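You operate a simulated robot arm through the tools that you are given. There is no shell and no other tool. Be economical: measure what you need, move in short steps, check, and stop when the job is done.

You run a simulated two-armed robot. Do the job below in one go: nothing can be reset, and whatever is moved stays where it is left.

JOB
Fetch the yellow foam cover and set it on the top of the floor speaker. Put the silver coil on the low shelf of the plug bench. Take the grey connector and put it on top of the green metal box. Open the trough lid, switch the trough switch off, then shut the lid. Take the teal coil on the top of the white bench and put it away on the top of the short table. Put the belt pack labelled "A" from the top of the white bench on the top of the grey bench and the belt pack marked "C" on top of the orange cable spool. Turn the high speaker knob to 4. Shut the upper blue drawer. Put one of the purple caps from the top of the plug bench on the waist-high board of the narrow bookcase. Put the small black coil on the top of the white bench away on the top of the short desk. Put the blue microphone on the top of the white bench away on the low shelf of the white bench. Do these in any order. Set down upright: grey connector, belt pack.
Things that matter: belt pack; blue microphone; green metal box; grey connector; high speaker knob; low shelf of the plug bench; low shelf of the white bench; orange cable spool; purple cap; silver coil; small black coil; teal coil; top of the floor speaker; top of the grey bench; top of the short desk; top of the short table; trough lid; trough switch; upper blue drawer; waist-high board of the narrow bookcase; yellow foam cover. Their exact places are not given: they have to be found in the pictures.

The check looks at the end state, three seconds after you hand in, the way a careful person would. Anything else that was tipped, shoved, dropped, spilled or broken makes it a failure. A push-on lid holds only when it is set on centred and level and pressed home; a screw cap is set on level and turned clockwise until tight.

ROBOT AND FRAMES
Two 7-joint arms with two-finger parallel grippers on one trunk, on a base that drives. Base frame: it is fixed to the floor where the robot stands at the start and does not move with it; the origin is under the middle of the robot, x ahead of it, y to its left, z up; the surface under the hand at the start is at about z = 850. Units: mm, degrees, N and s.
The left shoulder is at the start at [71, 156, 1430], the right one opposite. Places, roughly: belt pack [-1750, -1250, 1000]; blue microphone (5x18x5 cm) [-1800, -1400, 900]; green metal box (6x9x5 cm) [-200, -700, 800]; grey connector (3x3x6 cm) [-200, -600, 800]; high speaker knob [700, 300, 1800]; low shelf of the plug bench [-4400, -2400, 300]; low shelf of the white bench [-1800, -1300, 200]; orange cable spool [-2250, -1500, 750]; purple cap (3x3x5 cm) [-3800, -2300, 900]; silver coil [-250, -1000, 750]; small black coil (5x5x3 cm) [-1500, -1400, 900]; teal coil (15x13x8 cm) [-2100, -1600, 900]; top of the floor speaker (29x20 cm) [800, 280, 340]; top of the grey bench [-600, -800, 700]; top of the short desk [-5300, 1300, 700]; top of the short table [-100, 2200, 800]; trough lid [300, -600, 900]; trough switch [400, -600, 900]; upper blue drawer [-4500, -600, 800]; waist-high board of the narrow bookcase [-6900, -100, 800]; yellow foam cover (6x6x6 cm) [800, -200, 900]. Payload 3.91 kg a hand.
Tool frame (each hand has its own): the origin (TCP) lies between the finger pads and is the grasp point; the fingertips stand 30 mm ahead of it; z points along the fingers, y is the line along which they close. Largest opening 110 mm; finger width 20, thickness 10; the body of the gripper, 48 by 112 mm, starts 55 mm behind the TCP.
Orientation is told as [roll, pitch, yaw] about the base's x, y, z axes, in that order, counted from this pose: with the fingers straight down and closing along the base's y, the tool's x points along the base's -x, its y along +y and its z along -z.

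CONTROLS
- The arms move only by the tool nudge_tool. It takes "left_steps", "right_steps" or both (then of equal length, played together; a hand with none holds still); each is a list of rows, each an object of numbers (a shift or turn left out is 0, a gripper value left out holds the last): "wx", "wy", "wz": the turn, a rotation vector about the tool's x, y, z in degrees; "dx", "dy", "dz": the shift along the tool's x, y, z in mm; "jaw": the finger opening in mm, from 0 to 110. In form: [{"wx": .., "wy": .., "wz": .., "dx": .., "dy": .., "dz": .., "jaw": ..}, ...]. A call has 1 to 12 rows; each row is the pose to reach, as a shift and turn from the pose commanded when the call began, along the tool's axes at that moment. Rows are played at 5 a second. More than 50 mm and 8.6 degrees between two rows, or a gripper value outside its range, and nothing of the call is played. Where a pose cannot be reached the arm comes as near as it can. A force on the tool above 40 N (or 10 N above the force at the start of the call, whichever is more), or a blocked arm, ends the call early, and 0.2 s more pass. The fingers move at their own pace (about 108 mm/s each) and stop on an object; they squeeze with about 21 N. The grip force told is the motor's: it shows also when the fingers shut on nothing. Time passes only in rows, and 0.2 s behind the last, so rows that repeat a pose let the fingers close. The reply holds the time, the measured pose of the TCP, the force on the tool along the base axes, the opening and the grip force, in the units named above and with some noise, with the torque about the TCP (base axes, N m) and any sound that the robot's microphone picked up.
- Cameras (640 x 400 px; columns grow to the right, rows downward): "scene" is now at [99.6, -43.8, 1616.1]; the picture's right is [-0.50, -0.86, 0.00], its down [-0.80, 0.46, -0.39] and it looks along [0.34, -0.20, -0.92] (base axes); focal length 214 px, centre (320, 200). "left" rides on the left gripper at [72, -17, -103] in its tool frame; the picture's right is [0.23, 0.97, 0.00], its down [-0.76, 0.18, -0.62] and it looks along [-0.61, 0.14, 0.78] (tool axes); focal length 222 px, centre (320, 200). "right" rides on the right gripper at [72, 17, -104] in its tool frame; the picture's right is [-0.23, 0.97, 0.00], its down [-0.76, -0.18, -0.62] and it looks along [-0.61, -0.14, 0.78] (tool axes); focal length 222 px, centre (320, 200).
- grab_frame(camera): a new picture of that camera. No time passes.
- slide_trunk(by): slides the trunk up (or, below 0, down) by that many mm; the arms and the scene camera ride with it, the base frame stays. It gives what a move gives, with no picture.
- base_move(legs): drives the robot by 1 to 6 legs, each [ahead, left, turn to the left] in mm, mm and degrees, along the robot's own axes; the way and the turn of a leg run together, so that a leg with both is an arc; at most 1500 mm and 180 degrees a leg. The arms and the cameras ride along, it lands a little off, and it stops where it bumps. It gives what a move gives.
- head_to(pan, tilt): turns the head with the scene camera to pan (to the left, within 86 degrees either way) and tilt (down, from -29 to 69), counted from straight ahead of the robot. It gives what a move gives.
- point_at(camera, pixels): there is no depth. For up to 12 entries [column, row, z] of the newest picture of that camera ("zoom" is the newest enlarged one), the place [x, y] in the base frame at which the ray of that pixel passes the height z, good to about 2 mm, but the place of the scene camera against the robot may be out by one fixed shift of up to 18 mm in any direction. No time passes.
- inspect(camera, box): a new picture of the part [left, top, right, bottom] of that camera's present view, enlarged. No time passes.
- sign_off(): hands the job in; it is judged then, once.

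Keep the steps short. Do not move on a guess: measure, check each grasp and each placing, and mend mistakes. In all there are 371 turns and 326 pictures (those below and enlarged ones count). Leave the grippers open and the arms clear of the work at the hand-in unless told otherwise, and finish with a single line.

The tools are called after "Call:" by a JSON object that holds its "op" and its "data". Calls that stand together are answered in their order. nudge_tool: Moves the arms, as the interface text tells. Its arguments: {"type":"object","properties":{"left_steps":{"type":"array","items":{"type":"object","properties":{"wx":{"type":"number"},"wy":{"type":"number"},"wz":{"type":"number"},"dx":{"type":"number"},"dy":{"type":"number"},"dz":{"type":"number"},"jaw":{"type":"number"}}}},"right_steps":{"type":"array","items":{"type":"object","properties":{"wx":{"type":"number"},"wy":{"type":"number"},"wz":{"type":"number"},"dx":{"type":"number"},"dy":{"type":"number"},"dz":{"type":"number"},"jaw":{"type":"number"}}}}},"required":[]} The other tools are called the same way: slide_trunk (by) slides the trunk up or down; base_move (legs) drives the base; head_to (pan, tilt) turns the head that bears the scene camera; grab_frame (camera) takes a picture; point_at (camera, pixels) gives the place at which the rays of pixels pass given heights; inspect (camera, box) takes an enlarged picture of a part of a camera's view; sign_off () hands the job in.

At the start:

```text
clock: 0.0
left_eef_pos: [777.2, -44.6, 999.1]
left_tcp_rot: [0.0, 0.0, 0.0]
left_ft_force: [-0.2, 0.4, -0.3]
left_moment: [0.03, 0.03, 0.02]
left_width: 110.2
left_grasp_force: 0.1
right_eef_pos: [429.8, -475.2, 1000.1]
right_tcp_rot: [0.0, -0.1, 0.0]
right_ft_force: [-0.6, -0.5, -0.2]
right_moment: [0.01, 0.03, 0.0]
right_width: 110.3
right_grasp_force: 0.1
trunk travel left (down, up): [-875.0, 65.0]
robot x, y, heading: [1.3, -3.3, 0.1]
head pan, tilt: [-30.1, 67.0]
```

scene: 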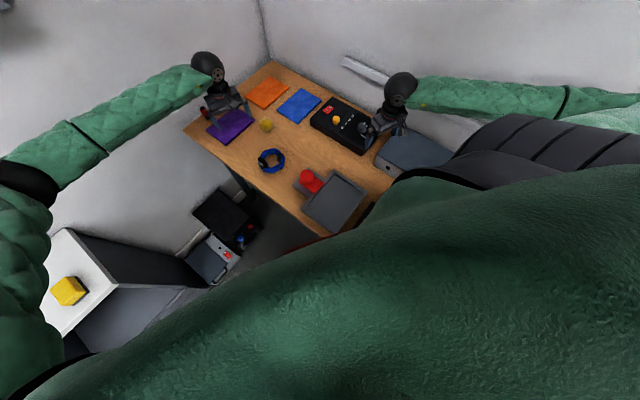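
right: 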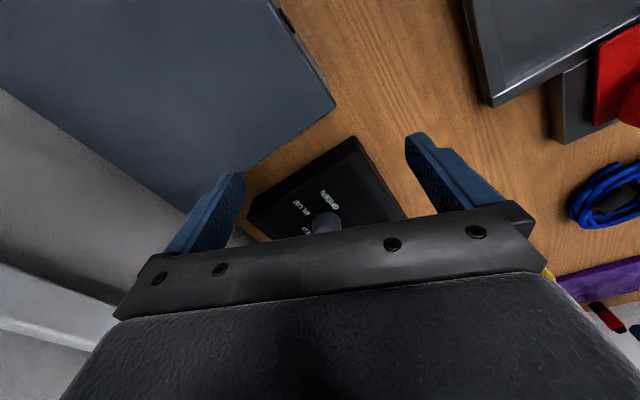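
left: 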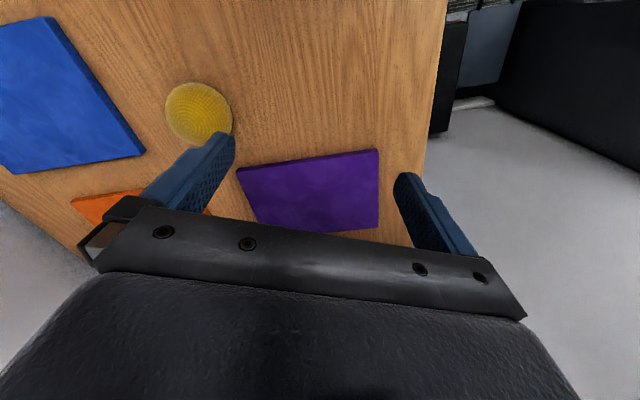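

I see a wooden bench with the yellow foam ball at about (266,125). I'll enlarge the scene view and look toward the left for the speakers.

Call:
{"op": "inspect", "data": {"camera": "scene", "box": [180, 50, 460, 250]}}

Call:
{"op": "point_at", "data": {"camera": "left", "pixels": [[199, 113, 880], [199, 113, 850], [310, 190, 850], [445, 0, 850], [410, 240, 850]]}}

Call:
{"op": "head_to", "data": {"pan": 20, "tilt": 20}}

Call:
{"op": "grab_frame", "data": {"camera": "scene"}}

```text
2.00 times, centred on (320, 150) of scene
```

zoom: 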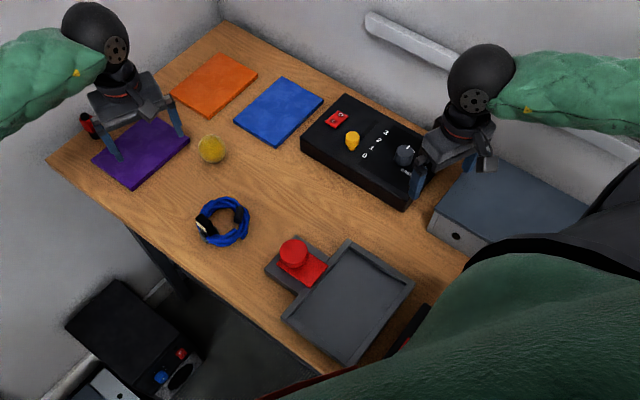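

```text
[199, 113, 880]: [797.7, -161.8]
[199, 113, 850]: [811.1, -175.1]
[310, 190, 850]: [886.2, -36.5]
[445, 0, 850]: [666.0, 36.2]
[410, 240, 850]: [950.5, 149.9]
```

```text
clock: 1.2
left_eef_pos: [776.5, -46.1, 998.4]
left_tcp_rot: [0.0, 0.1, 0.1]
left_ft_force: [0.2, 0.9, 0.2]
left_moment: [0.01, 0.01, -0.02]
left_width: 109.9
left_grasp_force: 0.0
right_eef_pos: [429.0, -475.4, 1000.0]
right_tcp_rot: [0.0, -0.1, -0.1]
right_ft_force: [-0.3, -0.5, -0.3]
right_moment: [0.02, 0.01, -0.01]
right_width: 110.2
right_grasp_force: 0.0
trunk travel left (down, up): [-875.0, 65.0]
robot x, y, heading: [-3.1, 1.7, 0.1]
head pan, tilt: [20.0, 20.0]
```

```text
321 pictures are left
```

scene: 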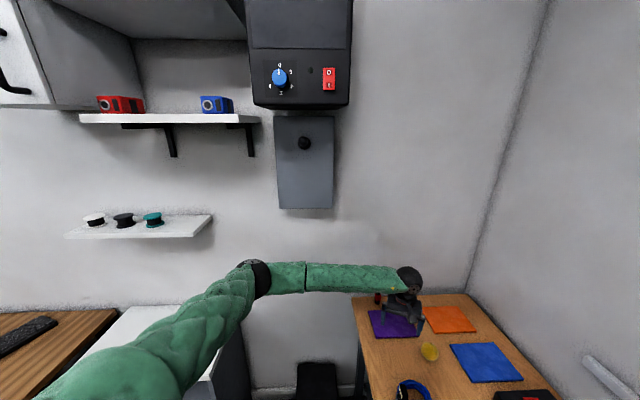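

The foam ball is near (798,-162), centre about z 880. The high speaker's knob shows at (280,77). I'll bring the left hand above the ball, staying 80 mm higher, and look again.

Call:
{"op": "nudge_tool", "data": {"left_steps": [{"dx": -10, "dy": -40}, {"dx": -20, "dy": -80}, {"dx": -20, "dy": -117}]}}

Call:
{"op": "grab_frame", "data": {"camera": "left"}}

Call:
{"op": "inspect", "data": {"camera": "scene", "box": [230, 40, 370, 128]}}

```text
clock: 2.0
left_eef_pos: [797.7, -161.1, 1000.3]
left_tcp_rot: [0.1, 0.0, 0.1]
left_ft_force: [0.0, -0.3, -1.3]
left_moment: [0.01, 0.04, -0.01]
left_width: 110.1
left_grasp_force: 0.1
right_eef_pos: [428.6, -475.3, 998.9]
right_tcp_rot: [0.0, -0.1, 0.2]
right_ft_force: [0.2, 0.1, -0.6]
right_moment: [0.0, -0.04, -0.03]
right_width: 109.9
right_grasp_force: 0.0
trunk travel left (down, up): [-875.0, 65.0]
robot x, y, heading: [-1.0, 1.9, -0.0]
head pan, tilt: [20.0, 20.0]
```

```text
320 pictures are left
```

left: 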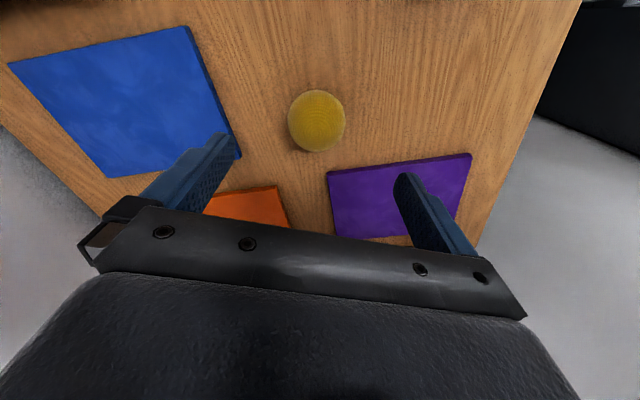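

```text
4.55 times, centred on (300, 84) of scene
```

zoom: 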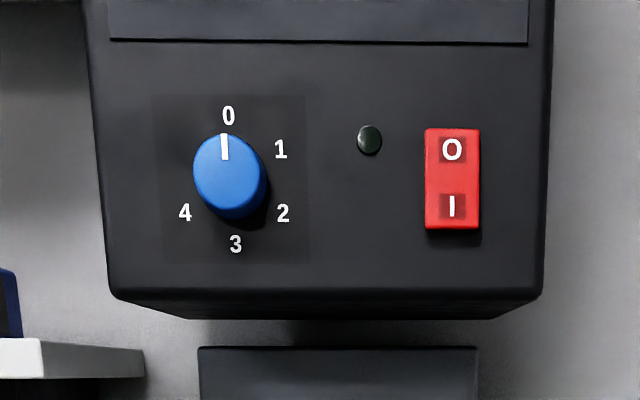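

The knob points at 0; 4 lies about 240° clockwise. First the ball: measuring it from the new left picture at (317,121).

Call:
{"op": "point_at", "data": {"camera": "left", "pixels": [[317, 121, 880], [317, 152, 865], [220, 140, 850], [326, 172, 850]]}}

```text
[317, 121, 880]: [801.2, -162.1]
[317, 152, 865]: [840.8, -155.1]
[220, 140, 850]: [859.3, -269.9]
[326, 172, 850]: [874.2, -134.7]
```

The fingers will clear the pads. Lowering around the ball, then closing.

Call:
{"op": "nudge_tool", "data": {"left_steps": [{"dx": -3, "dy": -1, "dz": 40}, {"dx": -3, "dy": -1, "dz": 80}, {"dx": -3, "dy": -1, "dz": 114}, {"dx": -3, "dy": -1, "dz": 114, "jaw": 40}, {"dx": -3, "dy": -1, "dz": 114, "jaw": 40}, {"dx": -3, "dy": -1, "dz": 114, "jaw": 40}]}}

Call:
{"op": "grab_frame", "data": {"camera": "left"}}

```text
clock: 3.4
left_eef_pos: [800.9, -162.3, 886.3]
left_tcp_rot: [0.0, 0.1, -0.1]
left_ft_force: [0.6, 0.7, -0.7]
left_moment: [-0.01, -0.01, 0.02]
left_width: 56.9
left_grasp_force: 21.6
right_eef_pos: [428.6, -474.5, 999.7]
right_tcp_rot: [0.0, 0.0, 0.0]
right_ft_force: [-0.7, 0.7, 0.8]
right_moment: [-0.01, 0.0, 0.0]
right_width: 110.2
right_grasp_force: 0.1
trunk travel left (down, up): [-875.0, 65.0]
robot x, y, heading: [-2.2, 2.1, -0.1]
head pan, tilt: [20.0, 20.0]
```

```text
318 pictures are left
```

left: 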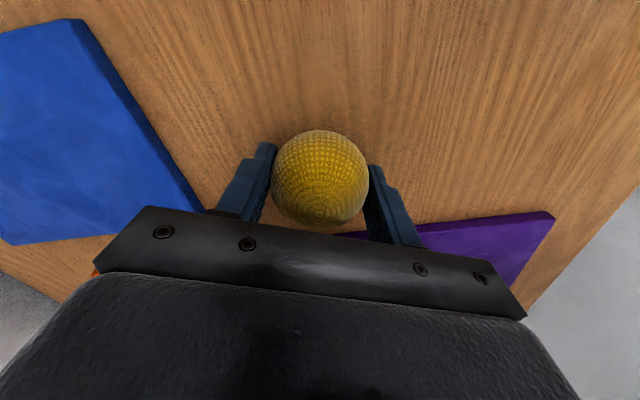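

The ball is gripped (57 mm wide, 21.6 N). Lifting it to about z 1050 and moving left past the table, then looking at the floor speaker.

Call:
{"op": "nudge_tool", "data": {"left_steps": [{"dz": -45}, {"dz": -90}, {"dz": -135}, {"dz": -170}, {"dz": -170, "dy": 40}, {"dz": -170, "dy": 80}, {"dz": -170, "dy": 120}, {"dz": -170, "dy": 160}, {"dz": -170, "dy": 200}, {"dz": -170, "dy": 240}]}}

Call:
{"op": "head_to", "data": {"pan": 20, "tilt": 55}}

Call:
{"op": "grab_frame", "data": {"camera": "scene"}}

Call:
{"op": "grab_frame", "data": {"camera": "left"}}

```text
clock: 5.6
left_eef_pos: [797.3, 73.9, 1057.1]
left_tcp_rot: [0.0, 0.1, -0.1]
left_ft_force: [-0.1, 0.1, -0.3]
left_moment: [0.0, -0.02, 0.01]
left_width: 57.0
left_grasp_force: 21.5
right_eef_pos: [428.8, -474.6, 998.9]
right_tcp_rot: [0.0, -0.1, 0.1]
right_ft_force: [0.5, 0.5, -0.3]
right_moment: [-0.03, 0.01, 0.0]
right_width: 110.2
right_grasp_force: 0.0
trunk travel left (down, up): [-875.0, 65.0]
robot x, y, heading: [3.8, 1.4, -0.3]
head pan, tilt: [20.0, 20.0]
```

```text
clock: 6.6
left_eef_pos: [798.4, 73.0, 1056.4]
left_tcp_rot: [-0.1, 0.0, 0.0]
left_ft_force: [-0.2, 0.0, -0.1]
left_moment: [0.01, -0.01, -0.02]
left_width: 57.0
left_grasp_force: 20.8
right_eef_pos: [428.0, -476.0, 1000.2]
right_tcp_rot: [0.1, 0.1, -0.1]
right_ft_force: [-0.3, 0.2, -0.4]
right_moment: [0.03, 0.01, -0.03]
right_width: 110.0
right_grasp_force: 0.1
trunk travel left (down, up): [-875.0, 65.0]
robot x, y, heading: [0.6, 2.3, 0.1]
head pan, tilt: [20.0, 55.0]
```

```text
317 pictures are left
```

scene: 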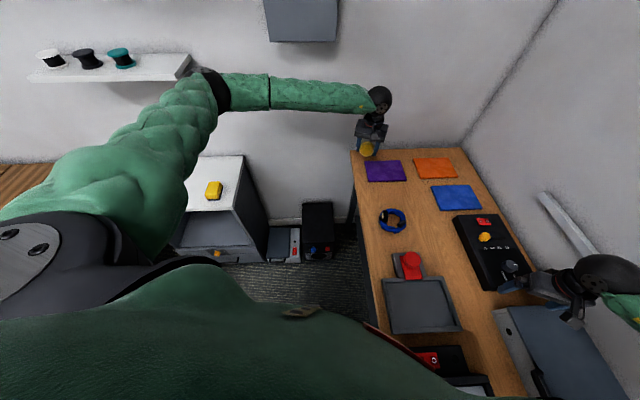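

```text
316 pictures are left
```

left: 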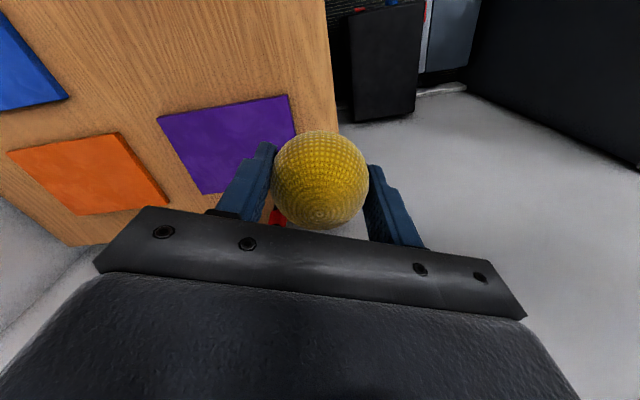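

Call:
{"op": "inspect", "data": {"camera": "scene", "box": [190, 150, 390, 275]}}

Call:
{"op": "point_at", "data": {"camera": "scene", "pixels": [[303, 205, 340], [333, 203, 340], [335, 240, 340], [302, 240, 340], [318, 222, 340], [268, 260, 700], [240, 155, 700], [355, 150, 850]]}}

```text
3.20 times, centred on (290, 212) of scene
```

zoom: 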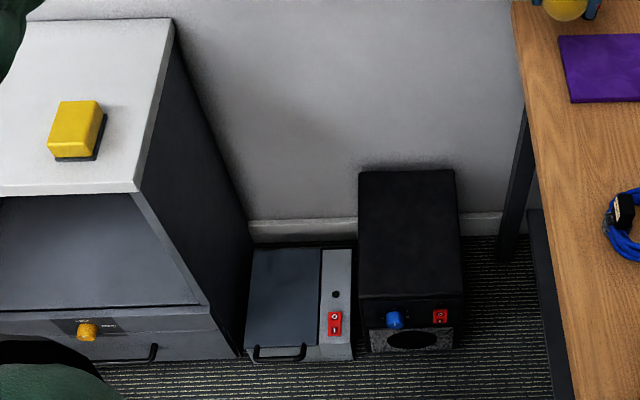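

```text
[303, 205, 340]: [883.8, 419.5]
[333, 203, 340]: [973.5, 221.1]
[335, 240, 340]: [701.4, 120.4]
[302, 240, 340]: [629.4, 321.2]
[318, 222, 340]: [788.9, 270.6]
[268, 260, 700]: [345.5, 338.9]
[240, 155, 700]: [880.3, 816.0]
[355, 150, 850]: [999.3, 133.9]
```

I read the speaker top centre at about (789,270), its sides turned about 21°. Checking the height of the white cabinet and the left arm's path with some rays.

Call:
{"op": "point_at", "data": {"camera": "scene", "pixels": [[268, 219, 0], [264, 261, 0], [244, 156, 600], [244, 156, 500], [244, 156, 800], [232, 210, 500], [232, 210, 600], [232, 210, 800], [318, 222, 340], [302.5, 204, 340], [334, 242, 340]]}}

Call:
{"op": "nudge_tool", "data": {"right_steps": [{"dz": -50}, {"dz": -100}, {"dz": -150}, {"dz": -200}, {"dz": -250}], "left_steps": [{"dy": 45}, {"dy": 90}, {"dy": 135}, {"dy": 180}, {"dy": 198, "dx": 5}]}}

Call:
{"op": "grab_frame", "data": {"camera": "scene"}}

Call:
{"op": "grab_frame", "data": {"camera": "left"}}

```text
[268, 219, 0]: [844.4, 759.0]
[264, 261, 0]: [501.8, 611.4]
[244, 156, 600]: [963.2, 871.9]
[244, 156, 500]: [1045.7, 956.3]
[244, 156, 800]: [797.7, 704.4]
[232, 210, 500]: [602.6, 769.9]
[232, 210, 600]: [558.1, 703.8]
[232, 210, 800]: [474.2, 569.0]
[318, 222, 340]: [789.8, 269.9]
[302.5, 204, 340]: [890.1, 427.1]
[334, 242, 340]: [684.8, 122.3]
```

```text
clock: 7.8
left_eef_pos: [792.3, 270.9, 1055.7]
left_tcp_rot: [0.1, 0.0, -0.1]
left_ft_force: [-0.3, -0.7, 0.2]
left_moment: [0.0, 0.0, -0.02]
left_width: 56.9
left_grasp_force: 21.1
right_eef_pos: [425.7, -473.3, 1248.5]
right_tcp_rot: [0.0, 0.0, 0.0]
right_ft_force: [-0.3, 0.7, -0.4]
right_moment: [-0.03, -0.01, 0.0]
right_width: 110.0
right_grasp_force: 0.0
trunk travel left (down, up): [-875.0, 65.0]
robot x, y, heading: [-2.6, 1.6, 0.0]
head pan, tilt: [20.0, 55.0]
```

```text
314 pictures are left
```

scene: 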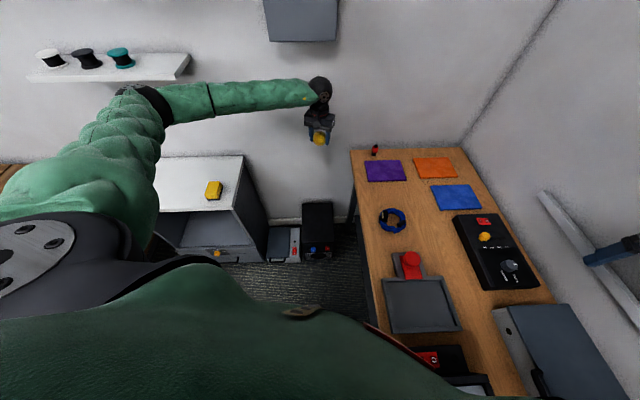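

```text
313 pictures are left
```

left: 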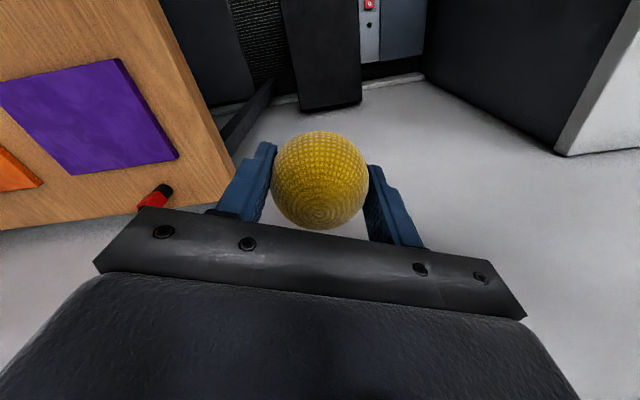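

The cabinet top is at about z 770 and left of the arm's path. Right arm raised; lowering the trunk by 250.

Call:
{"op": "slide_trunk", "data": {"by": -250}}

Call:
{"op": "grab_frame", "data": {"camera": "scene"}}

Call:
{"op": "grab_frame", "data": {"camera": "left"}}

```text
clock: 10.4
left_eef_pos: [792.1, 271.2, 806.7]
left_tcp_rot: [0.0, -0.1, -0.1]
left_ft_force: [0.3, -1.1, 0.2]
left_moment: [0.02, 0.02, -0.01]
left_width: 57.0
left_grasp_force: 20.5
right_eef_pos: [425.4, -473.4, 997.8]
right_tcp_rot: [-0.1, -0.1, 0.0]
right_ft_force: [0.5, 0.1, 0.1]
right_moment: [0.0, 0.0, 0.02]
right_width: 110.0
right_grasp_force: 0.1
trunk travel left (down, up): [-625.0, 315.0]
robot x, y, heading: [-0.1, -2.4, -0.2]
head pan, tilt: [20.0, 55.0]
```

```text
312 pictures are left
```

scene: 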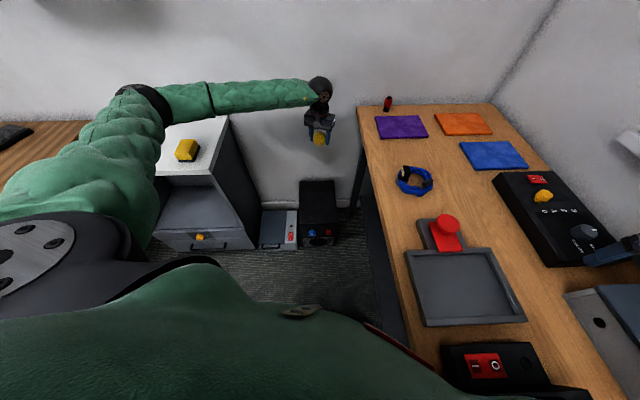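

```text
311 pictures are left
```

left: 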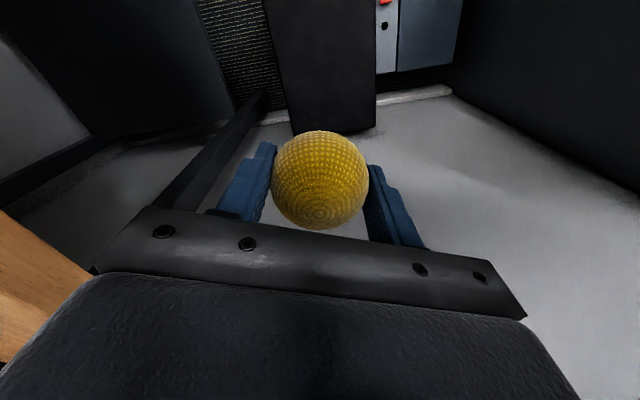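

Measuring the speaker top again from the left camera and the elbow ray.

Call:
{"op": "point_at", "data": {"camera": "scene", "pixels": [[145, 100, 1150], [145, 100, 1000], [187, 150, 800], [318, 203, 340], [300, 181, 340], [335, 180, 340], [337, 223, 340], [300, 223, 340]]}}

Call:
{"op": "point_at", "data": {"camera": "left", "pixels": [[376, 129, 340], [293, 135, 340], [376, 50, 340], [265, 0, 340]]}}

Call:
{"op": "inspect", "data": {"camera": "scene", "box": [60, 60, 380, 260]}}

```text
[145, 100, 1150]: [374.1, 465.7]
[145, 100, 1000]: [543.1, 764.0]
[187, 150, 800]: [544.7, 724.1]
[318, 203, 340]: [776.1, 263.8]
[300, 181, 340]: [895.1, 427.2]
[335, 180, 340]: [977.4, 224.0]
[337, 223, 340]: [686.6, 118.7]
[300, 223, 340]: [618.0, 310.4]
```

```text
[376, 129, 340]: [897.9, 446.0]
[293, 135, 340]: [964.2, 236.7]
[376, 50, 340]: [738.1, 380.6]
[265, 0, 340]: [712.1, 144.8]
```

```text
2.00 times, centred on (220, 160) of scene
```

zoom: 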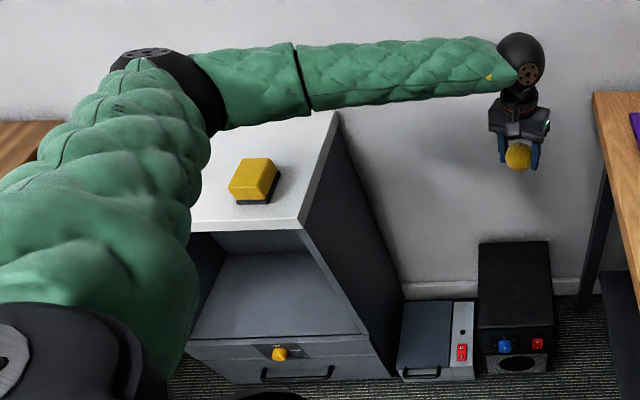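

Centre is about (794,270). Lowering the left hand in steps to z ≈ 415.

Call:
{"op": "nudge_tool", "data": {"left_steps": [{"dz": 50}, {"dz": 100}, {"dz": 150}, {"dz": 200}, {"dz": 250}, {"dz": 300}, {"dz": 350}, {"dz": 392}]}}

Call:
{"op": "grab_frame", "data": {"camera": "scene"}}

Call:
{"op": "grab_frame", "data": {"camera": "left"}}

```text
clock: 12.2
left_eef_pos: [792.2, 275.7, 412.0]
left_tcp_rot: [0.0, 0.0, 0.0]
left_ft_force: [0.0, 0.5, 0.1]
left_moment: [0.0, -0.02, 0.01]
left_width: 57.0
left_grasp_force: 21.0
right_eef_pos: [426.7, -473.1, 997.6]
right_tcp_rot: [0.0, 0.1, 0.0]
right_ft_force: [-0.2, -0.3, -1.0]
right_moment: [-0.06, 0.02, 0.02]
right_width: 110.1
right_grasp_force: 0.1
trunk travel left (down, up): [-625.0, 315.0]
robot x, y, heading: [4.0, -1.2, 0.1]
head pan, tilt: [20.0, 55.0]
```

```text
309 pictures are left
```

scene: 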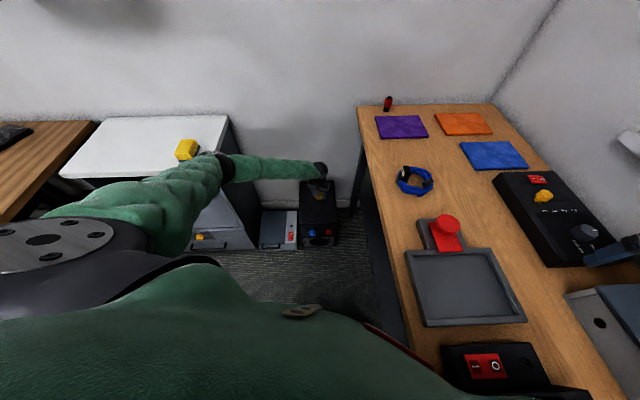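

```text
308 pictures are left
```

left: 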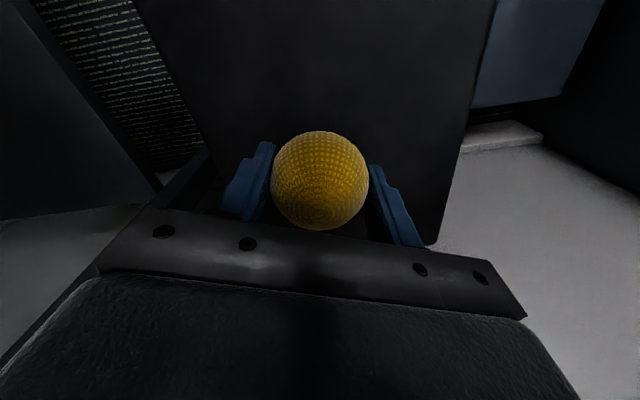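

Positioned over the speaker. Lowering slowly until contact shows.

Call:
{"op": "nudge_tool", "data": {"left_steps": [{"dz": 15}, {"dz": 25}, {"dz": 30}, {"dz": 33}]}}

```text
clock: 13.2
left_eef_pos: [791.9, 274.2, 376.7]
left_tcp_rot: [0.1, -0.1, 0.1]
left_ft_force: [-0.5, 1.4, -0.6]
left_moment: [-0.05, 0.03, 0.04]
left_width: 57.0
left_grasp_force: 20.7
right_eef_pos: [425.9, -473.0, 997.8]
right_tcp_rot: [0.0, 0.0, 0.0]
right_ft_force: [-0.4, -0.2, 0.6]
right_moment: [-0.02, 0.01, 0.01]
right_width: 109.9
right_grasp_force: 0.1
trunk travel left (down, up): [-625.0, 315.0]
robot x, y, heading: [1.2, 1.4, -0.2]
head pan, tilt: [20.0, 55.0]
```

Call:
{"op": "nudge_tool", "data": {"left_steps": [{"dz": 2}, {"dz": 4}, {"dz": 6}]}}

Call:
{"op": "grab_frame", "data": {"camera": "left"}}

```text
clock: 14.0
left_eef_pos: [792.4, 272.5, 375.6]
left_tcp_rot: [0.0, -0.2, 0.0]
left_ft_force: [-7.6, 1.2, 14.7]
left_moment: [0.01, 0.22, -0.01]
left_width: 56.9
left_grasp_force: 21.3
right_eef_pos: [424.3, -474.8, 998.9]
right_tcp_rot: [0.0, 0.0, -0.1]
right_ft_force: [-0.8, 0.6, -0.4]
right_moment: [0.0, -0.01, -0.01]
right_width: 110.1
right_grasp_force: 0.0
trunk travel left (down, up): [-625.0, 315.0]
robot x, y, heading: [-1.5, -0.2, -0.0]
head pan, tilt: [20.0, 55.0]
```

```text
307 pictures are left
```

left: 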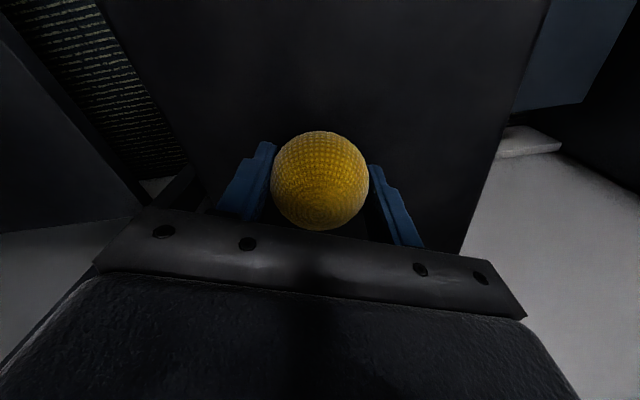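

Contact at 15 N. Easing up 4 mm and opening gradually, then retreating.

Call:
{"op": "nudge_tool", "data": {"left_steps": [{"dz": -4}, {"dz": -5, "jaw": 62}, {"dz": -5, "jaw": 75}, {"dz": -5, "jaw": 110}, {"dz": -5, "jaw": 110}]}}

Call:
{"op": "grab_frame", "data": {"camera": "left"}}

```text
clock: 15.2
left_eef_pos: [794.6, 271.8, 379.0]
left_tcp_rot: [0.0, 0.2, -0.1]
left_ft_force: [0.2, 0.2, -0.2]
left_moment: [0.0, -0.03, 0.01]
left_width: 110.1
left_grasp_force: 0.1
right_eef_pos: [425.7, -474.3, 996.6]
right_tcp_rot: [0.1, 0.0, 0.0]
right_ft_force: [0.4, 0.3, 0.4]
right_moment: [-0.02, -0.01, 0.02]
right_width: 109.8
right_grasp_force: 0.0
trunk travel left (down, up): [-625.0, 315.0]
robot x, y, heading: [-1.0, 2.3, 0.1]
head pan, tilt: [20.0, 55.0]
```

```text
306 pictures are left
```

left: 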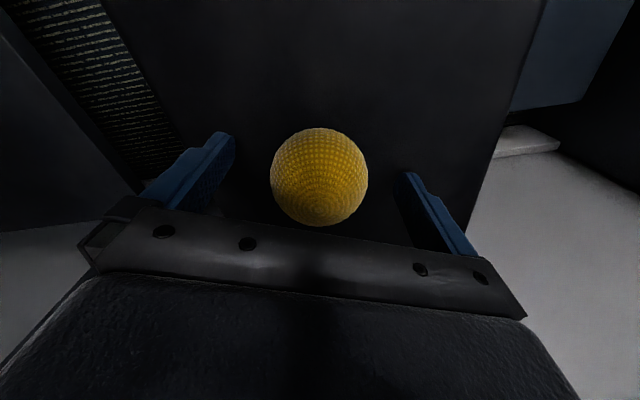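

The ball rests still. Raising the left hand straight up.

Call:
{"op": "nudge_tool", "data": {"left_steps": [{"dz": -40}, {"dz": -90}, {"dz": -140}, {"dz": -190}, {"dz": -240}, {"dz": -290}, {"dz": -340}, {"dz": -390}, {"dz": -430}]}}

Call:
{"op": "slide_trunk", "data": {"by": 250}}

Call:
{"op": "head_to", "data": {"pan": 20, "tilt": 25}}

Call:
{"op": "grab_frame", "data": {"camera": "scene"}}

```text
clock: 17.2
left_eef_pos: [794.0, 274.3, 811.4]
left_tcp_rot: [-0.1, 0.0, 0.0]
left_ft_force: [0.1, -0.5, -0.7]
left_moment: [0.0, -0.01, -0.02]
left_width: 110.0
left_grasp_force: 0.1
right_eef_pos: [424.9, -473.2, 997.2]
right_tcp_rot: [0.0, 0.0, -0.1]
right_ft_force: [-0.5, 0.4, 0.3]
right_moment: [0.03, -0.01, 0.02]
right_width: 109.9
right_grasp_force: 0.1
trunk travel left (down, up): [-625.0, 315.0]
robot x, y, heading: [1.4, 0.6, -0.2]
head pan, tilt: [20.0, 55.0]
```

```text
clock: 19.8
left_eef_pos: [794.8, 274.8, 1061.9]
left_tcp_rot: [0.1, -0.1, 0.0]
left_ft_force: [0.5, -0.4, 0.0]
left_moment: [-0.02, 0.0, 0.05]
left_width: 109.9
left_grasp_force: 0.1
right_eef_pos: [427.2, -472.9, 1247.8]
right_tcp_rot: [0.0, 0.1, 0.0]
right_ft_force: [0.2, -0.4, -0.7]
right_moment: [0.0, 0.01, 0.02]
right_width: 109.9
right_grasp_force: 0.1
trunk travel left (down, up): [-875.0, 65.0]
robot x, y, heading: [0.3, -3.3, 0.0]
head pan, tilt: [20.0, 55.0]
```

```text
clock: 20.7
left_eef_pos: [793.6, 274.5, 1061.9]
left_tcp_rot: [0.0, 0.0, -0.1]
left_ft_force: [-0.2, 0.0, 0.2]
left_moment: [0.0, 0.03, -0.01]
left_width: 109.9
left_grasp_force: 0.1
right_eef_pos: [425.7, -473.5, 1248.3]
right_tcp_rot: [-0.2, -0.1, 0.0]
right_ft_force: [0.7, -0.1, 0.2]
right_moment: [-0.01, -0.01, 0.0]
right_width: 110.1
right_grasp_force: 0.0
trunk travel left (down, up): [-875.0, 65.0]
robot x, y, heading: [-1.6, 0.7, 0.0]
head pan, tilt: [20.0, 25.0]
```

```text
305 pictures are left
```

scene: 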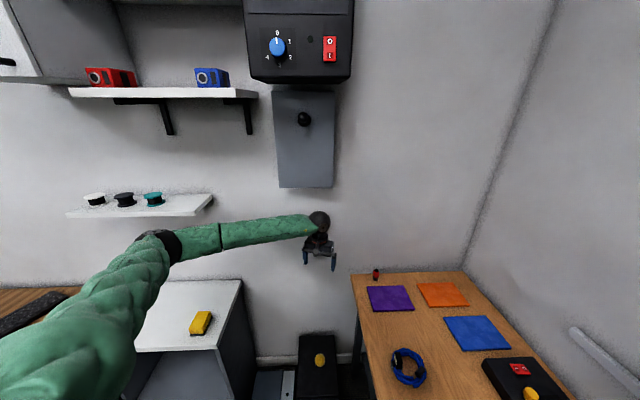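

Ball sits on the floor speaker at (319,360). Now the knob: pulling the left hand back and up to about (520,240,1500).

Call:
{"op": "nudge_tool", "data": {"left_steps": [{"dx": 40}, {"dx": 80}, {"dx": 120}, {"dx": 160}, {"dx": 200}, {"dx": 240}, {"dx": 265, "dz": -30}, {"dx": 270, "dz": -75}, {"dx": 270, "dz": -120}, {"dx": 270, "dz": -165}, {"dx": 270, "dz": -210}, {"dx": 270, "dz": -255}]}}

Call:
{"op": "nudge_tool", "data": {"left_steps": [{"wy": -8.5, "dz": -20}, {"wy": -17, "dz": -40}, {"wy": -25.5, "dz": -60}, {"wy": -34, "dz": -80}, {"wy": -42.5, "dz": -100}, {"wy": -51, "dz": -120}, {"wy": -59.5, "dz": -140}, {"wy": -68, "dz": -160}, {"wy": -76.5, "dz": -180}, {"wy": -84, "dz": -200}, {"wy": -90, "dz": -220}]}}

Call:
{"op": "grab_frame", "data": {"camera": "scene"}}

Call:
{"op": "grab_frame", "data": {"camera": "left"}}

```text
clock: 23.3
left_eef_pos: [522.6, 272.6, 1318.0]
left_tcp_rot: [0.1, -0.1, -0.1]
left_ft_force: [0.2, 0.0, 0.1]
left_moment: [0.01, -0.04, -0.02]
left_width: 110.2
left_grasp_force: 0.1
right_eef_pos: [426.7, -473.2, 1248.7]
right_tcp_rot: [0.0, 0.1, 0.0]
right_ft_force: [0.2, -1.2, -0.1]
right_moment: [-0.01, 0.0, 0.01]
right_width: 110.2
right_grasp_force: 0.0
trunk travel left (down, up): [-875.0, 65.0]
robot x, y, heading: [-5.3, 1.8, 0.1]
head pan, tilt: [20.0, 25.0]
```

```text
clock: 25.7
left_eef_pos: [625.9, 280.4, 1579.3]
left_tcp_rot: [144.0, -90.1, -143.9]
left_ft_force: [0.3, 0.3, 0.5]
left_moment: [0.0, 0.01, -0.04]
left_width: 110.1
left_grasp_force: 0.0
left hand out of reach, approached as far as the arm can: row 3, 4, 5, 6, 7, 8, 9, 10, 11
right_eef_pos: [426.1, -473.5, 1248.4]
right_tcp_rot: [0.0, 0.1, 0.0]
right_ft_force: [-0.5, -0.2, -0.6]
right_moment: [-0.02, 0.01, -0.03]
right_width: 110.2
right_grasp_force: 0.0
trunk travel left (down, up): [-875.0, 65.0]
robot x, y, heading: [-3.3, 1.2, 0.1]
head pan, tilt: [20.0, 25.0]
```

```text
304 pictures are left
```

scene: 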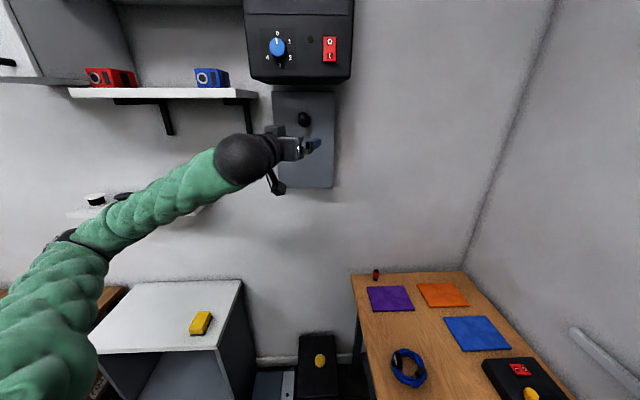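

```text
303 pictures are left
```

left: 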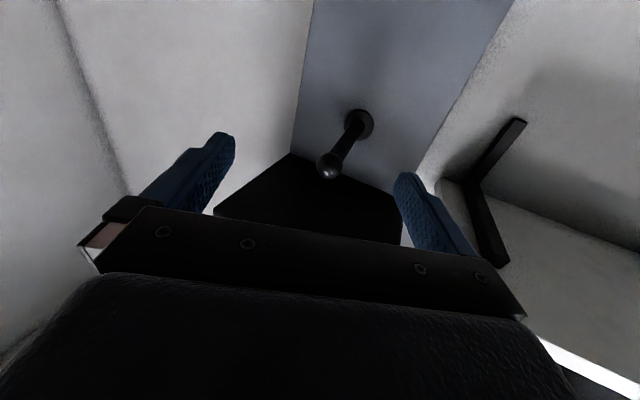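

Hand now points forward under the lever at (335,160). To get the knob's position I take a ray now, then slide the trunk down 200 and take another.

Call:
{"op": "inspect", "data": {"camera": "scene", "box": [230, 0, 370, 88]}}

Call:
{"op": "point_at", "data": {"camera": "scene", "pixels": [[277, 47, 1800], [277, 47, 1750], [277, 47, 1850], [351, 78, 1750], [351, 78, 1700], [253, 78, 1700]]}}

Call:
{"op": "slide_trunk", "data": {"by": -200}}

Call:
{"op": "head_to", "data": {"pan": 20, "tilt": 0}}

Call:
{"op": "inspect", "data": {"camera": "scene", "box": [220, 20, 380, 120]}}

```text
4.55 times, centred on (300, 44) of scene
```

zoom: 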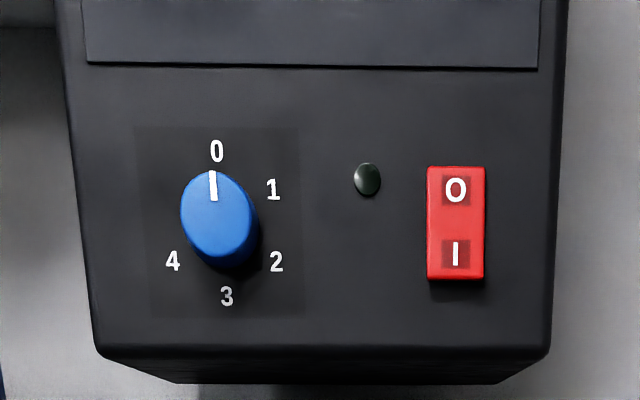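

```text
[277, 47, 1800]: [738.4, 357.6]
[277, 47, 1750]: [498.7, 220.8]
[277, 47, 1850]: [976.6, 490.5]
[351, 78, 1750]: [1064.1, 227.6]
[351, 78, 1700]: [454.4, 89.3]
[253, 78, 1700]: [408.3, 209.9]
```

```text
clock: 27.9
left_eef_pos: [623.5, 281.2, 1379.1]
left_tcp_rot: [10.8, -90.0, -10.9]
left_ft_force: [0.0, -0.2, -0.2]
left_moment: [0.0, 0.01, -0.03]
left_width: 109.7
left_grasp_force: 0.2
right_eef_pos: [425.0, -474.1, 1048.4]
right_tcp_rot: [0.0, 0.0, 0.0]
right_ft_force: [-0.8, -0.6, -1.4]
right_moment: [-0.01, -0.03, 0.01]
right_width: 110.2
right_grasp_force: 0.1
trunk travel left (down, up): [-675.0, 265.0]
robot x, y, heading: [0.3, -0.1, -0.2]
head pan, tilt: [20.0, 25.0]
```

```text
clock: 28.8
left_eef_pos: [624.5, 281.2, 1379.9]
left_tcp_rot: [9.3, -89.9, -9.2]
left_ft_force: [-1.0, -1.0, 0.8]
left_moment: [-0.01, 0.0, -0.02]
left_width: 110.1
left_grasp_force: 0.0
right_eef_pos: [425.7, -473.1, 1047.6]
right_tcp_rot: [0.0, 0.0, 0.0]
right_ft_force: [-0.2, 0.9, 0.5]
right_moment: [-0.03, -0.01, 0.0]
right_width: 110.1
right_grasp_force: 0.0
trunk travel left (down, up): [-675.0, 265.0]
robot x, y, heading: [1.9, -0.6, 0.1]
head pan, tilt: [20.0, 0.0]
```

```text
4.00 times, centred on (300, 70) of scene
```

zoom: 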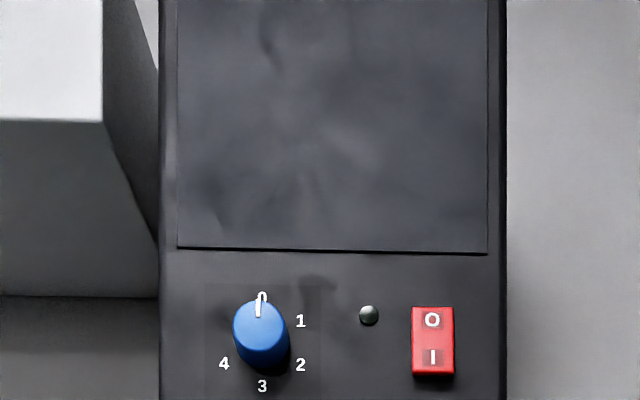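

Call:
{"op": "point_at", "data": {"camera": "zoom", "pixels": [[262, 342, 1700], [262, 342, 1800], [262, 342, 1900], [432, 340, 1800]]}}

Call:
{"op": "slide_trunk", "data": {"by": 200}}

Call:
{"op": "inspect", "data": {"camera": "scene", "box": [220, 100, 380, 200]}}

```text
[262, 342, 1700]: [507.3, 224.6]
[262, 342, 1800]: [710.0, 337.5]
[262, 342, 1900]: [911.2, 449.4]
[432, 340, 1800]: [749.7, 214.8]
```

```text
clock: 30.9
left_eef_pos: [624.7, 280.2, 1580.5]
left_tcp_rot: [9.9, -89.8, -9.9]
left_ft_force: [-0.2, 0.0, -1.1]
left_moment: [-0.03, -0.01, 0.01]
left_width: 109.7
left_grasp_force: 0.1
right_eef_pos: [426.3, -473.1, 1246.8]
right_tcp_rot: [0.0, 0.0, 0.0]
right_ft_force: [-0.4, 0.4, 0.2]
right_moment: [0.02, -0.02, 0.0]
right_width: 109.8
right_grasp_force: 0.0
trunk travel left (down, up): [-875.0, 65.0]
robot x, y, heading: [3.5, -5.8, -0.0]
head pan, tilt: [20.0, 0.0]
```

```text
4.00 times, centred on (300, 150) of scene
```

zoom: 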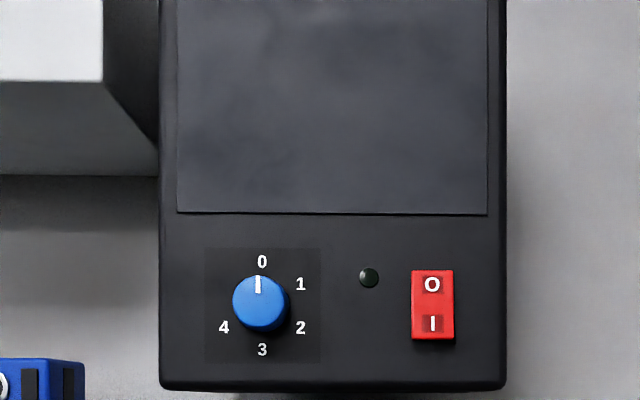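

Call:
{"op": "point_at", "data": {"camera": "zoom", "pixels": [[262, 305.5, 1700], [262, 305.5, 1680], [432, 305, 1680], [262, 298, 1700], [262, 298, 1680]]}}

```text
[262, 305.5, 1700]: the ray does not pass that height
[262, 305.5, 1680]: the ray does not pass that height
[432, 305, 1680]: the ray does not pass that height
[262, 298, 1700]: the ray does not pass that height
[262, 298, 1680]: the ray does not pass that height
```

Call:
{"op": "point_at", "data": {"camera": "zoom", "pixels": [[262, 305.5, 1800], [262, 305.5, 1780], [432, 305, 1780], [432, 305, 1800], [262, 298, 1790]]}}

```text
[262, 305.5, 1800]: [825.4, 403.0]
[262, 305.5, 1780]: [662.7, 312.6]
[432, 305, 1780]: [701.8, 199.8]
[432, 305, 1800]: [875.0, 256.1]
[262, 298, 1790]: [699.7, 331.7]
```

The dial face is near (672,317,1781), camera shift aside, face normal about 20°. Yawing the hand by 20° and moving up to a pre-grasp about 100 mm in front.

Call:
{"op": "nudge_tool", "data": {"left_steps": [{"wx": -5}, {"wx": -10}, {"wx": -15}, {"wx": -20}]}}

```text
clock: 31.9
left_eef_pos: [625.0, 279.6, 1579.8]
left_tcp_rot: [91.7, -89.9, -71.5]
left_ft_force: [0.8, -0.6, 0.0]
left_moment: [0.01, 0.0, 0.03]
left_width: 109.9
left_grasp_force: 0.1
right_eef_pos: [426.1, -475.2, 1247.4]
right_tcp_rot: [0.1, 0.0, 0.0]
right_ft_force: [-0.4, -1.0, -0.1]
right_moment: [0.03, -0.01, -0.01]
right_width: 109.6
right_grasp_force: 0.1
trunk travel left (down, up): [-875.0, 65.0]
robot x, y, heading: [1.2, -3.0, -0.1]
head pan, tilt: [20.0, 0.0]
```

Call:
{"op": "nudge_tool", "data": {"left_steps": [{"dz": -30, "dy": 10}, {"dz": -67, "dy": 19}, {"dz": -67, "dy": 19, "dx": -40}, {"dz": -67, "dy": 19, "dx": -85}, {"dz": -67, "dy": 19, "dx": -130}, {"dz": -67, "dy": 19, "dx": -170}, {"dz": -67, "dy": 19, "dx": -201}]}}

Call:
{"op": "grab_frame", "data": {"camera": "left"}}

Call:
{"op": "grab_frame", "data": {"camera": "scene"}}

```text
clock: 33.5
left_eef_pos: [556.0, 274.0, 1780.7]
left_tcp_rot: [50.9, -89.9, -30.8]
left_ft_force: [-0.5, 0.0, -0.1]
left_moment: [0.0, 0.03, -0.02]
left_width: 110.0
left_grasp_force: 0.0
left hand out of reach, approached as far as the arm can: row 1, 2, 3, 4
right_eef_pos: [425.4, -473.2, 1247.3]
right_tcp_rot: [0.0, 0.1, 0.0]
right_ft_force: [-0.9, -0.4, -0.5]
right_moment: [-0.03, -0.04, 0.01]
right_width: 110.2
right_grasp_force: 0.0
trunk travel left (down, up): [-875.0, 65.0]
robot x, y, heading: [1.5, 1.0, 0.1]
head pan, tilt: [20.0, 0.0]
```

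```text
299 pictures are left
```

left: 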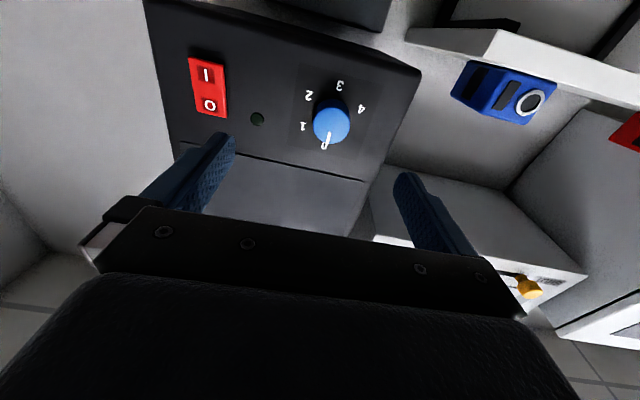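

```text
298 pictures are left
```

scene: 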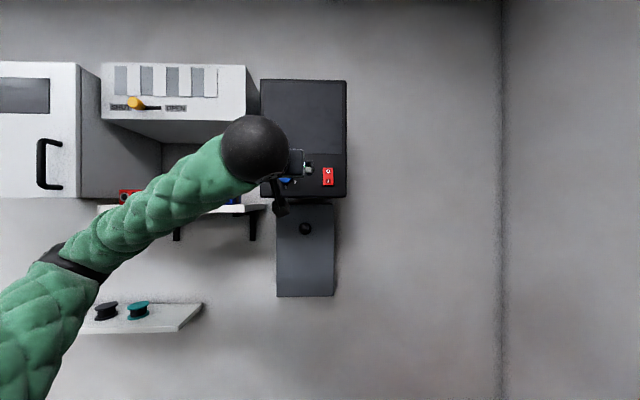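

Knob appears at (331,122) in the hand camera, about 10 mm to the +y side of the hand axis. I'll shift y by 8 and go 35 forward, then look again to triangulate.

Call:
{"op": "nudge_tool", "data": {"left_steps": [{"dy": 8}, {"dy": 8, "dz": 20}, {"dy": 8, "dz": 35}]}}

Call:
{"op": "grab_frame", "data": {"camera": "left"}}

Call:
{"op": "inspect", "data": {"camera": "left", "box": [240, 60, 400, 160]}}

```text
clock: 34.3
left_eef_pos: [584.7, 293.4, 1780.0]
left_tcp_rot: [22.7, -89.8, -2.7]
left_ft_force: [0.4, -0.8, -1.1]
left_moment: [-0.01, 0.04, 0.01]
left_width: 110.2
left_grasp_force: 0.2
right_eef_pos: [427.2, -474.0, 1247.6]
right_tcp_rot: [0.0, 0.2, 0.0]
right_ft_force: [0.0, -1.2, 0.1]
right_moment: [-0.02, -0.01, 0.01]
right_width: 109.7
right_grasp_force: 0.0
trunk travel left (down, up): [-875.0, 65.0]
robot x, y, heading: [1.4, 4.0, 0.2]
head pan, tilt: [20.0, 0.0]
```

```text
297 pictures are left
```

left: 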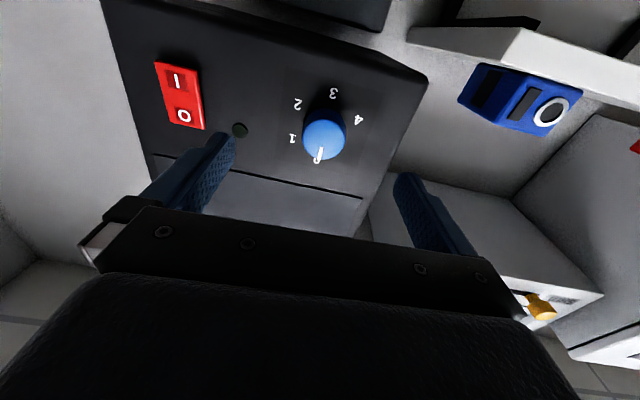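

```text
4.00 times, centred on (320, 110) of left
```

zoom: 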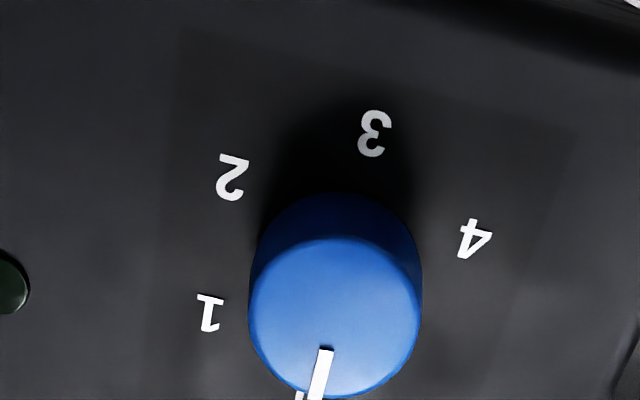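

Dial centre is 4 mm in +y and 92 mm ahead of the TCP, knob front about 72 mm ahead, about 35 mm wide. Advancing 56 mm with the jaw at 70, then closing on it.

Call:
{"op": "nudge_tool", "data": {"left_steps": [{"dy": 4, "jaw": 70}, {"dy": 4, "dz": 25}, {"dy": 4, "dz": 45}, {"dy": 4, "dz": 56}, {"dy": 4, "dz": 56, "jaw": 20}, {"dy": 4, "dz": 56, "jaw": 20}, {"dy": 4, "dz": 56, "jaw": 20}]}}

Call:
{"op": "grab_frame", "data": {"camera": "left"}}

```text
clock: 35.9
left_eef_pos: [636.7, 315.9, 1779.4]
left_tcp_rot: [51.3, -89.9, -31.2]
left_ft_force: [0.9, -3.0, 0.5]
left_moment: [0.04, -0.14, -0.19]
left_width: 36.9
left_grasp_force: 45.5
right_eef_pos: [425.5, -474.2, 1247.7]
right_tcp_rot: [0.0, 0.0, 0.0]
right_ft_force: [-0.5, -0.1, 0.8]
right_moment: [-0.04, 0.0, 0.01]
right_width: 110.1
right_grasp_force: 0.1
trunk travel left (down, up): [-875.0, 65.0]
robot x, y, heading: [0.6, -0.6, 0.1]
head pan, tilt: [20.0, 0.0]
```

```text
295 pictures are left
```

left: 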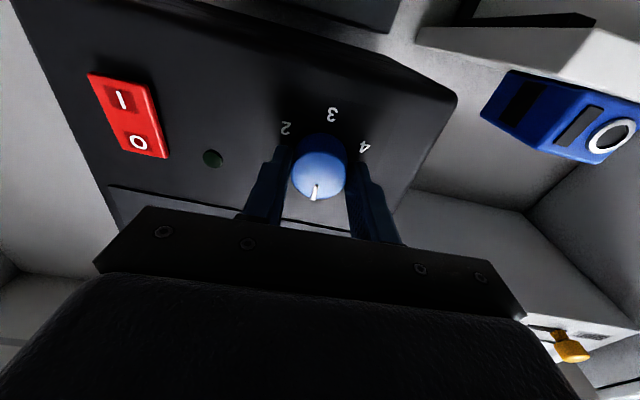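

Gripped the knob (37 mm, 45 N). Turning clockwise 80°, then opening.

Call:
{"op": "nudge_tool", "data": {"left_steps": [{"wz": 8}, {"wz": 16}, {"wz": 24}, {"wz": 32}, {"wz": 40}, {"wz": 48}, {"wz": 56}, {"wz": 64}, {"wz": 72}, {"wz": 80}, {"wz": 80, "jaw": 65}, {"wz": 80, "jaw": 65}]}}

Call:
{"op": "grab_frame", "data": {"camera": "left"}}

```text
clock: 37.8
left_eef_pos: [632.2, 328.6, 1770.0]
left_tcp_rot: [89.3, -24.6, -69.3]
left_ft_force: [-39.0, 22.5, 37.8]
left_moment: [-0.14, -2.0, 1.09]
left_width: 43.2
left_grasp_force: 24.3
right_eef_pos: [417.7, -467.6, 1253.4]
right_tcp_rot: [-0.3, -0.4, 0.4]
right_ft_force: [0.3, 0.4, -0.5]
right_moment: [-0.03, 0.01, 0.01]
right_width: 110.1
right_grasp_force: 0.0
trunk travel left (down, up): [-875.0, 65.0]
robot x, y, heading: [-0.2, -0.5, 0.3]
head pan, tilt: [20.0, 0.0]
stopped in row 9 (left hand): the force on the tool passed its limit at 98 N (the readings are from after the stop); the commanded pose is now the measured one
```

```text
294 pictures are left
```

left: 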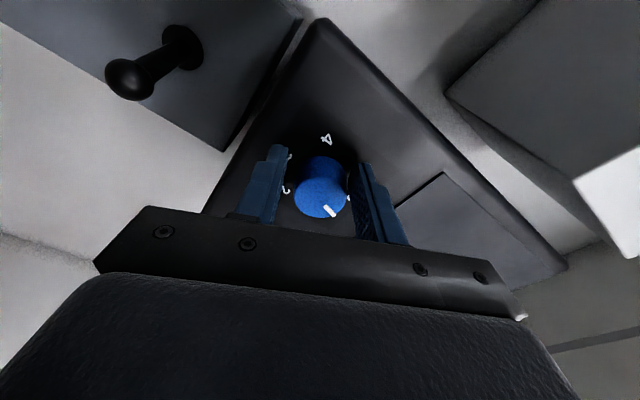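

Something resisted at about 65°. Looking from the scene camera before any move.

Call:
{"op": "grab_frame", "data": {"camera": "scene"}}

```text
293 pictures are left
```

scene: 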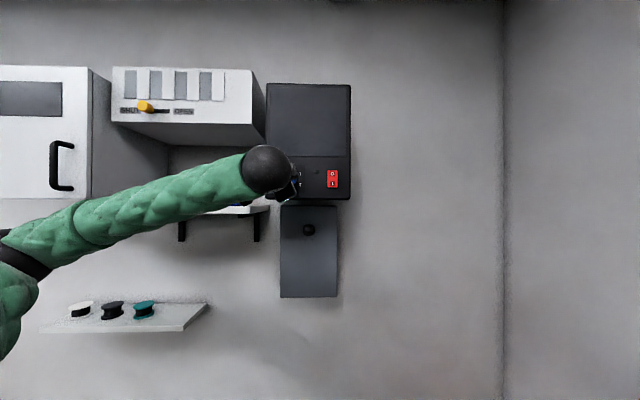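

The wrist ball is close to the white box/shelf, so I'll open the jaw and back straight off.

Call:
{"op": "nudge_tool", "data": {"left_steps": [{"jaw": 60}, {"jaw": 60}]}}

Call:
{"op": "grab_frame", "data": {"camera": "left"}}

```text
clock: 38.1
left_eef_pos: [641.0, 326.7, 1760.7]
left_tcp_rot: [88.4, -24.2, -68.7]
left_ft_force: [-18.9, 16.4, 0.2]
left_moment: [-0.77, -0.61, 1.17]
left_width: 64.4
left_grasp_force: 5.1
right_eef_pos: [424.6, -469.6, 1249.1]
right_tcp_rot: [-0.1, -0.1, 0.3]
right_ft_force: [-0.9, -0.8, 0.6]
right_moment: [-0.01, -0.03, 0.02]
right_width: 110.1
right_grasp_force: 0.2
trunk travel left (down, up): [-875.0, 65.0]
robot x, y, heading: [-3.5, -3.8, 0.4]
head pan, tilt: [20.0, 0.0]
stopped in row 1 (left hand): the force on the tool passed its limit at 88 N (the readings are from after the stop); the commanded pose is now the measured one
```

```text
292 pictures are left
```

left: 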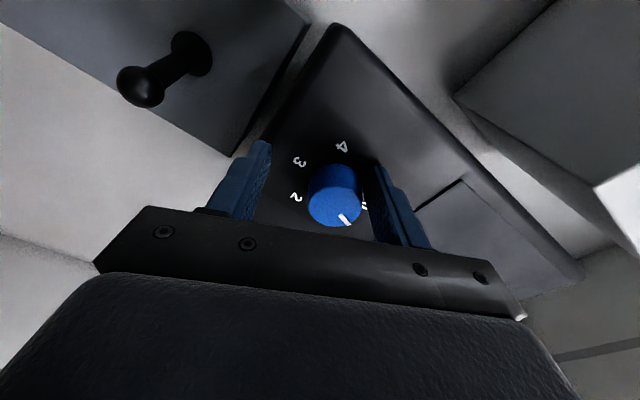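

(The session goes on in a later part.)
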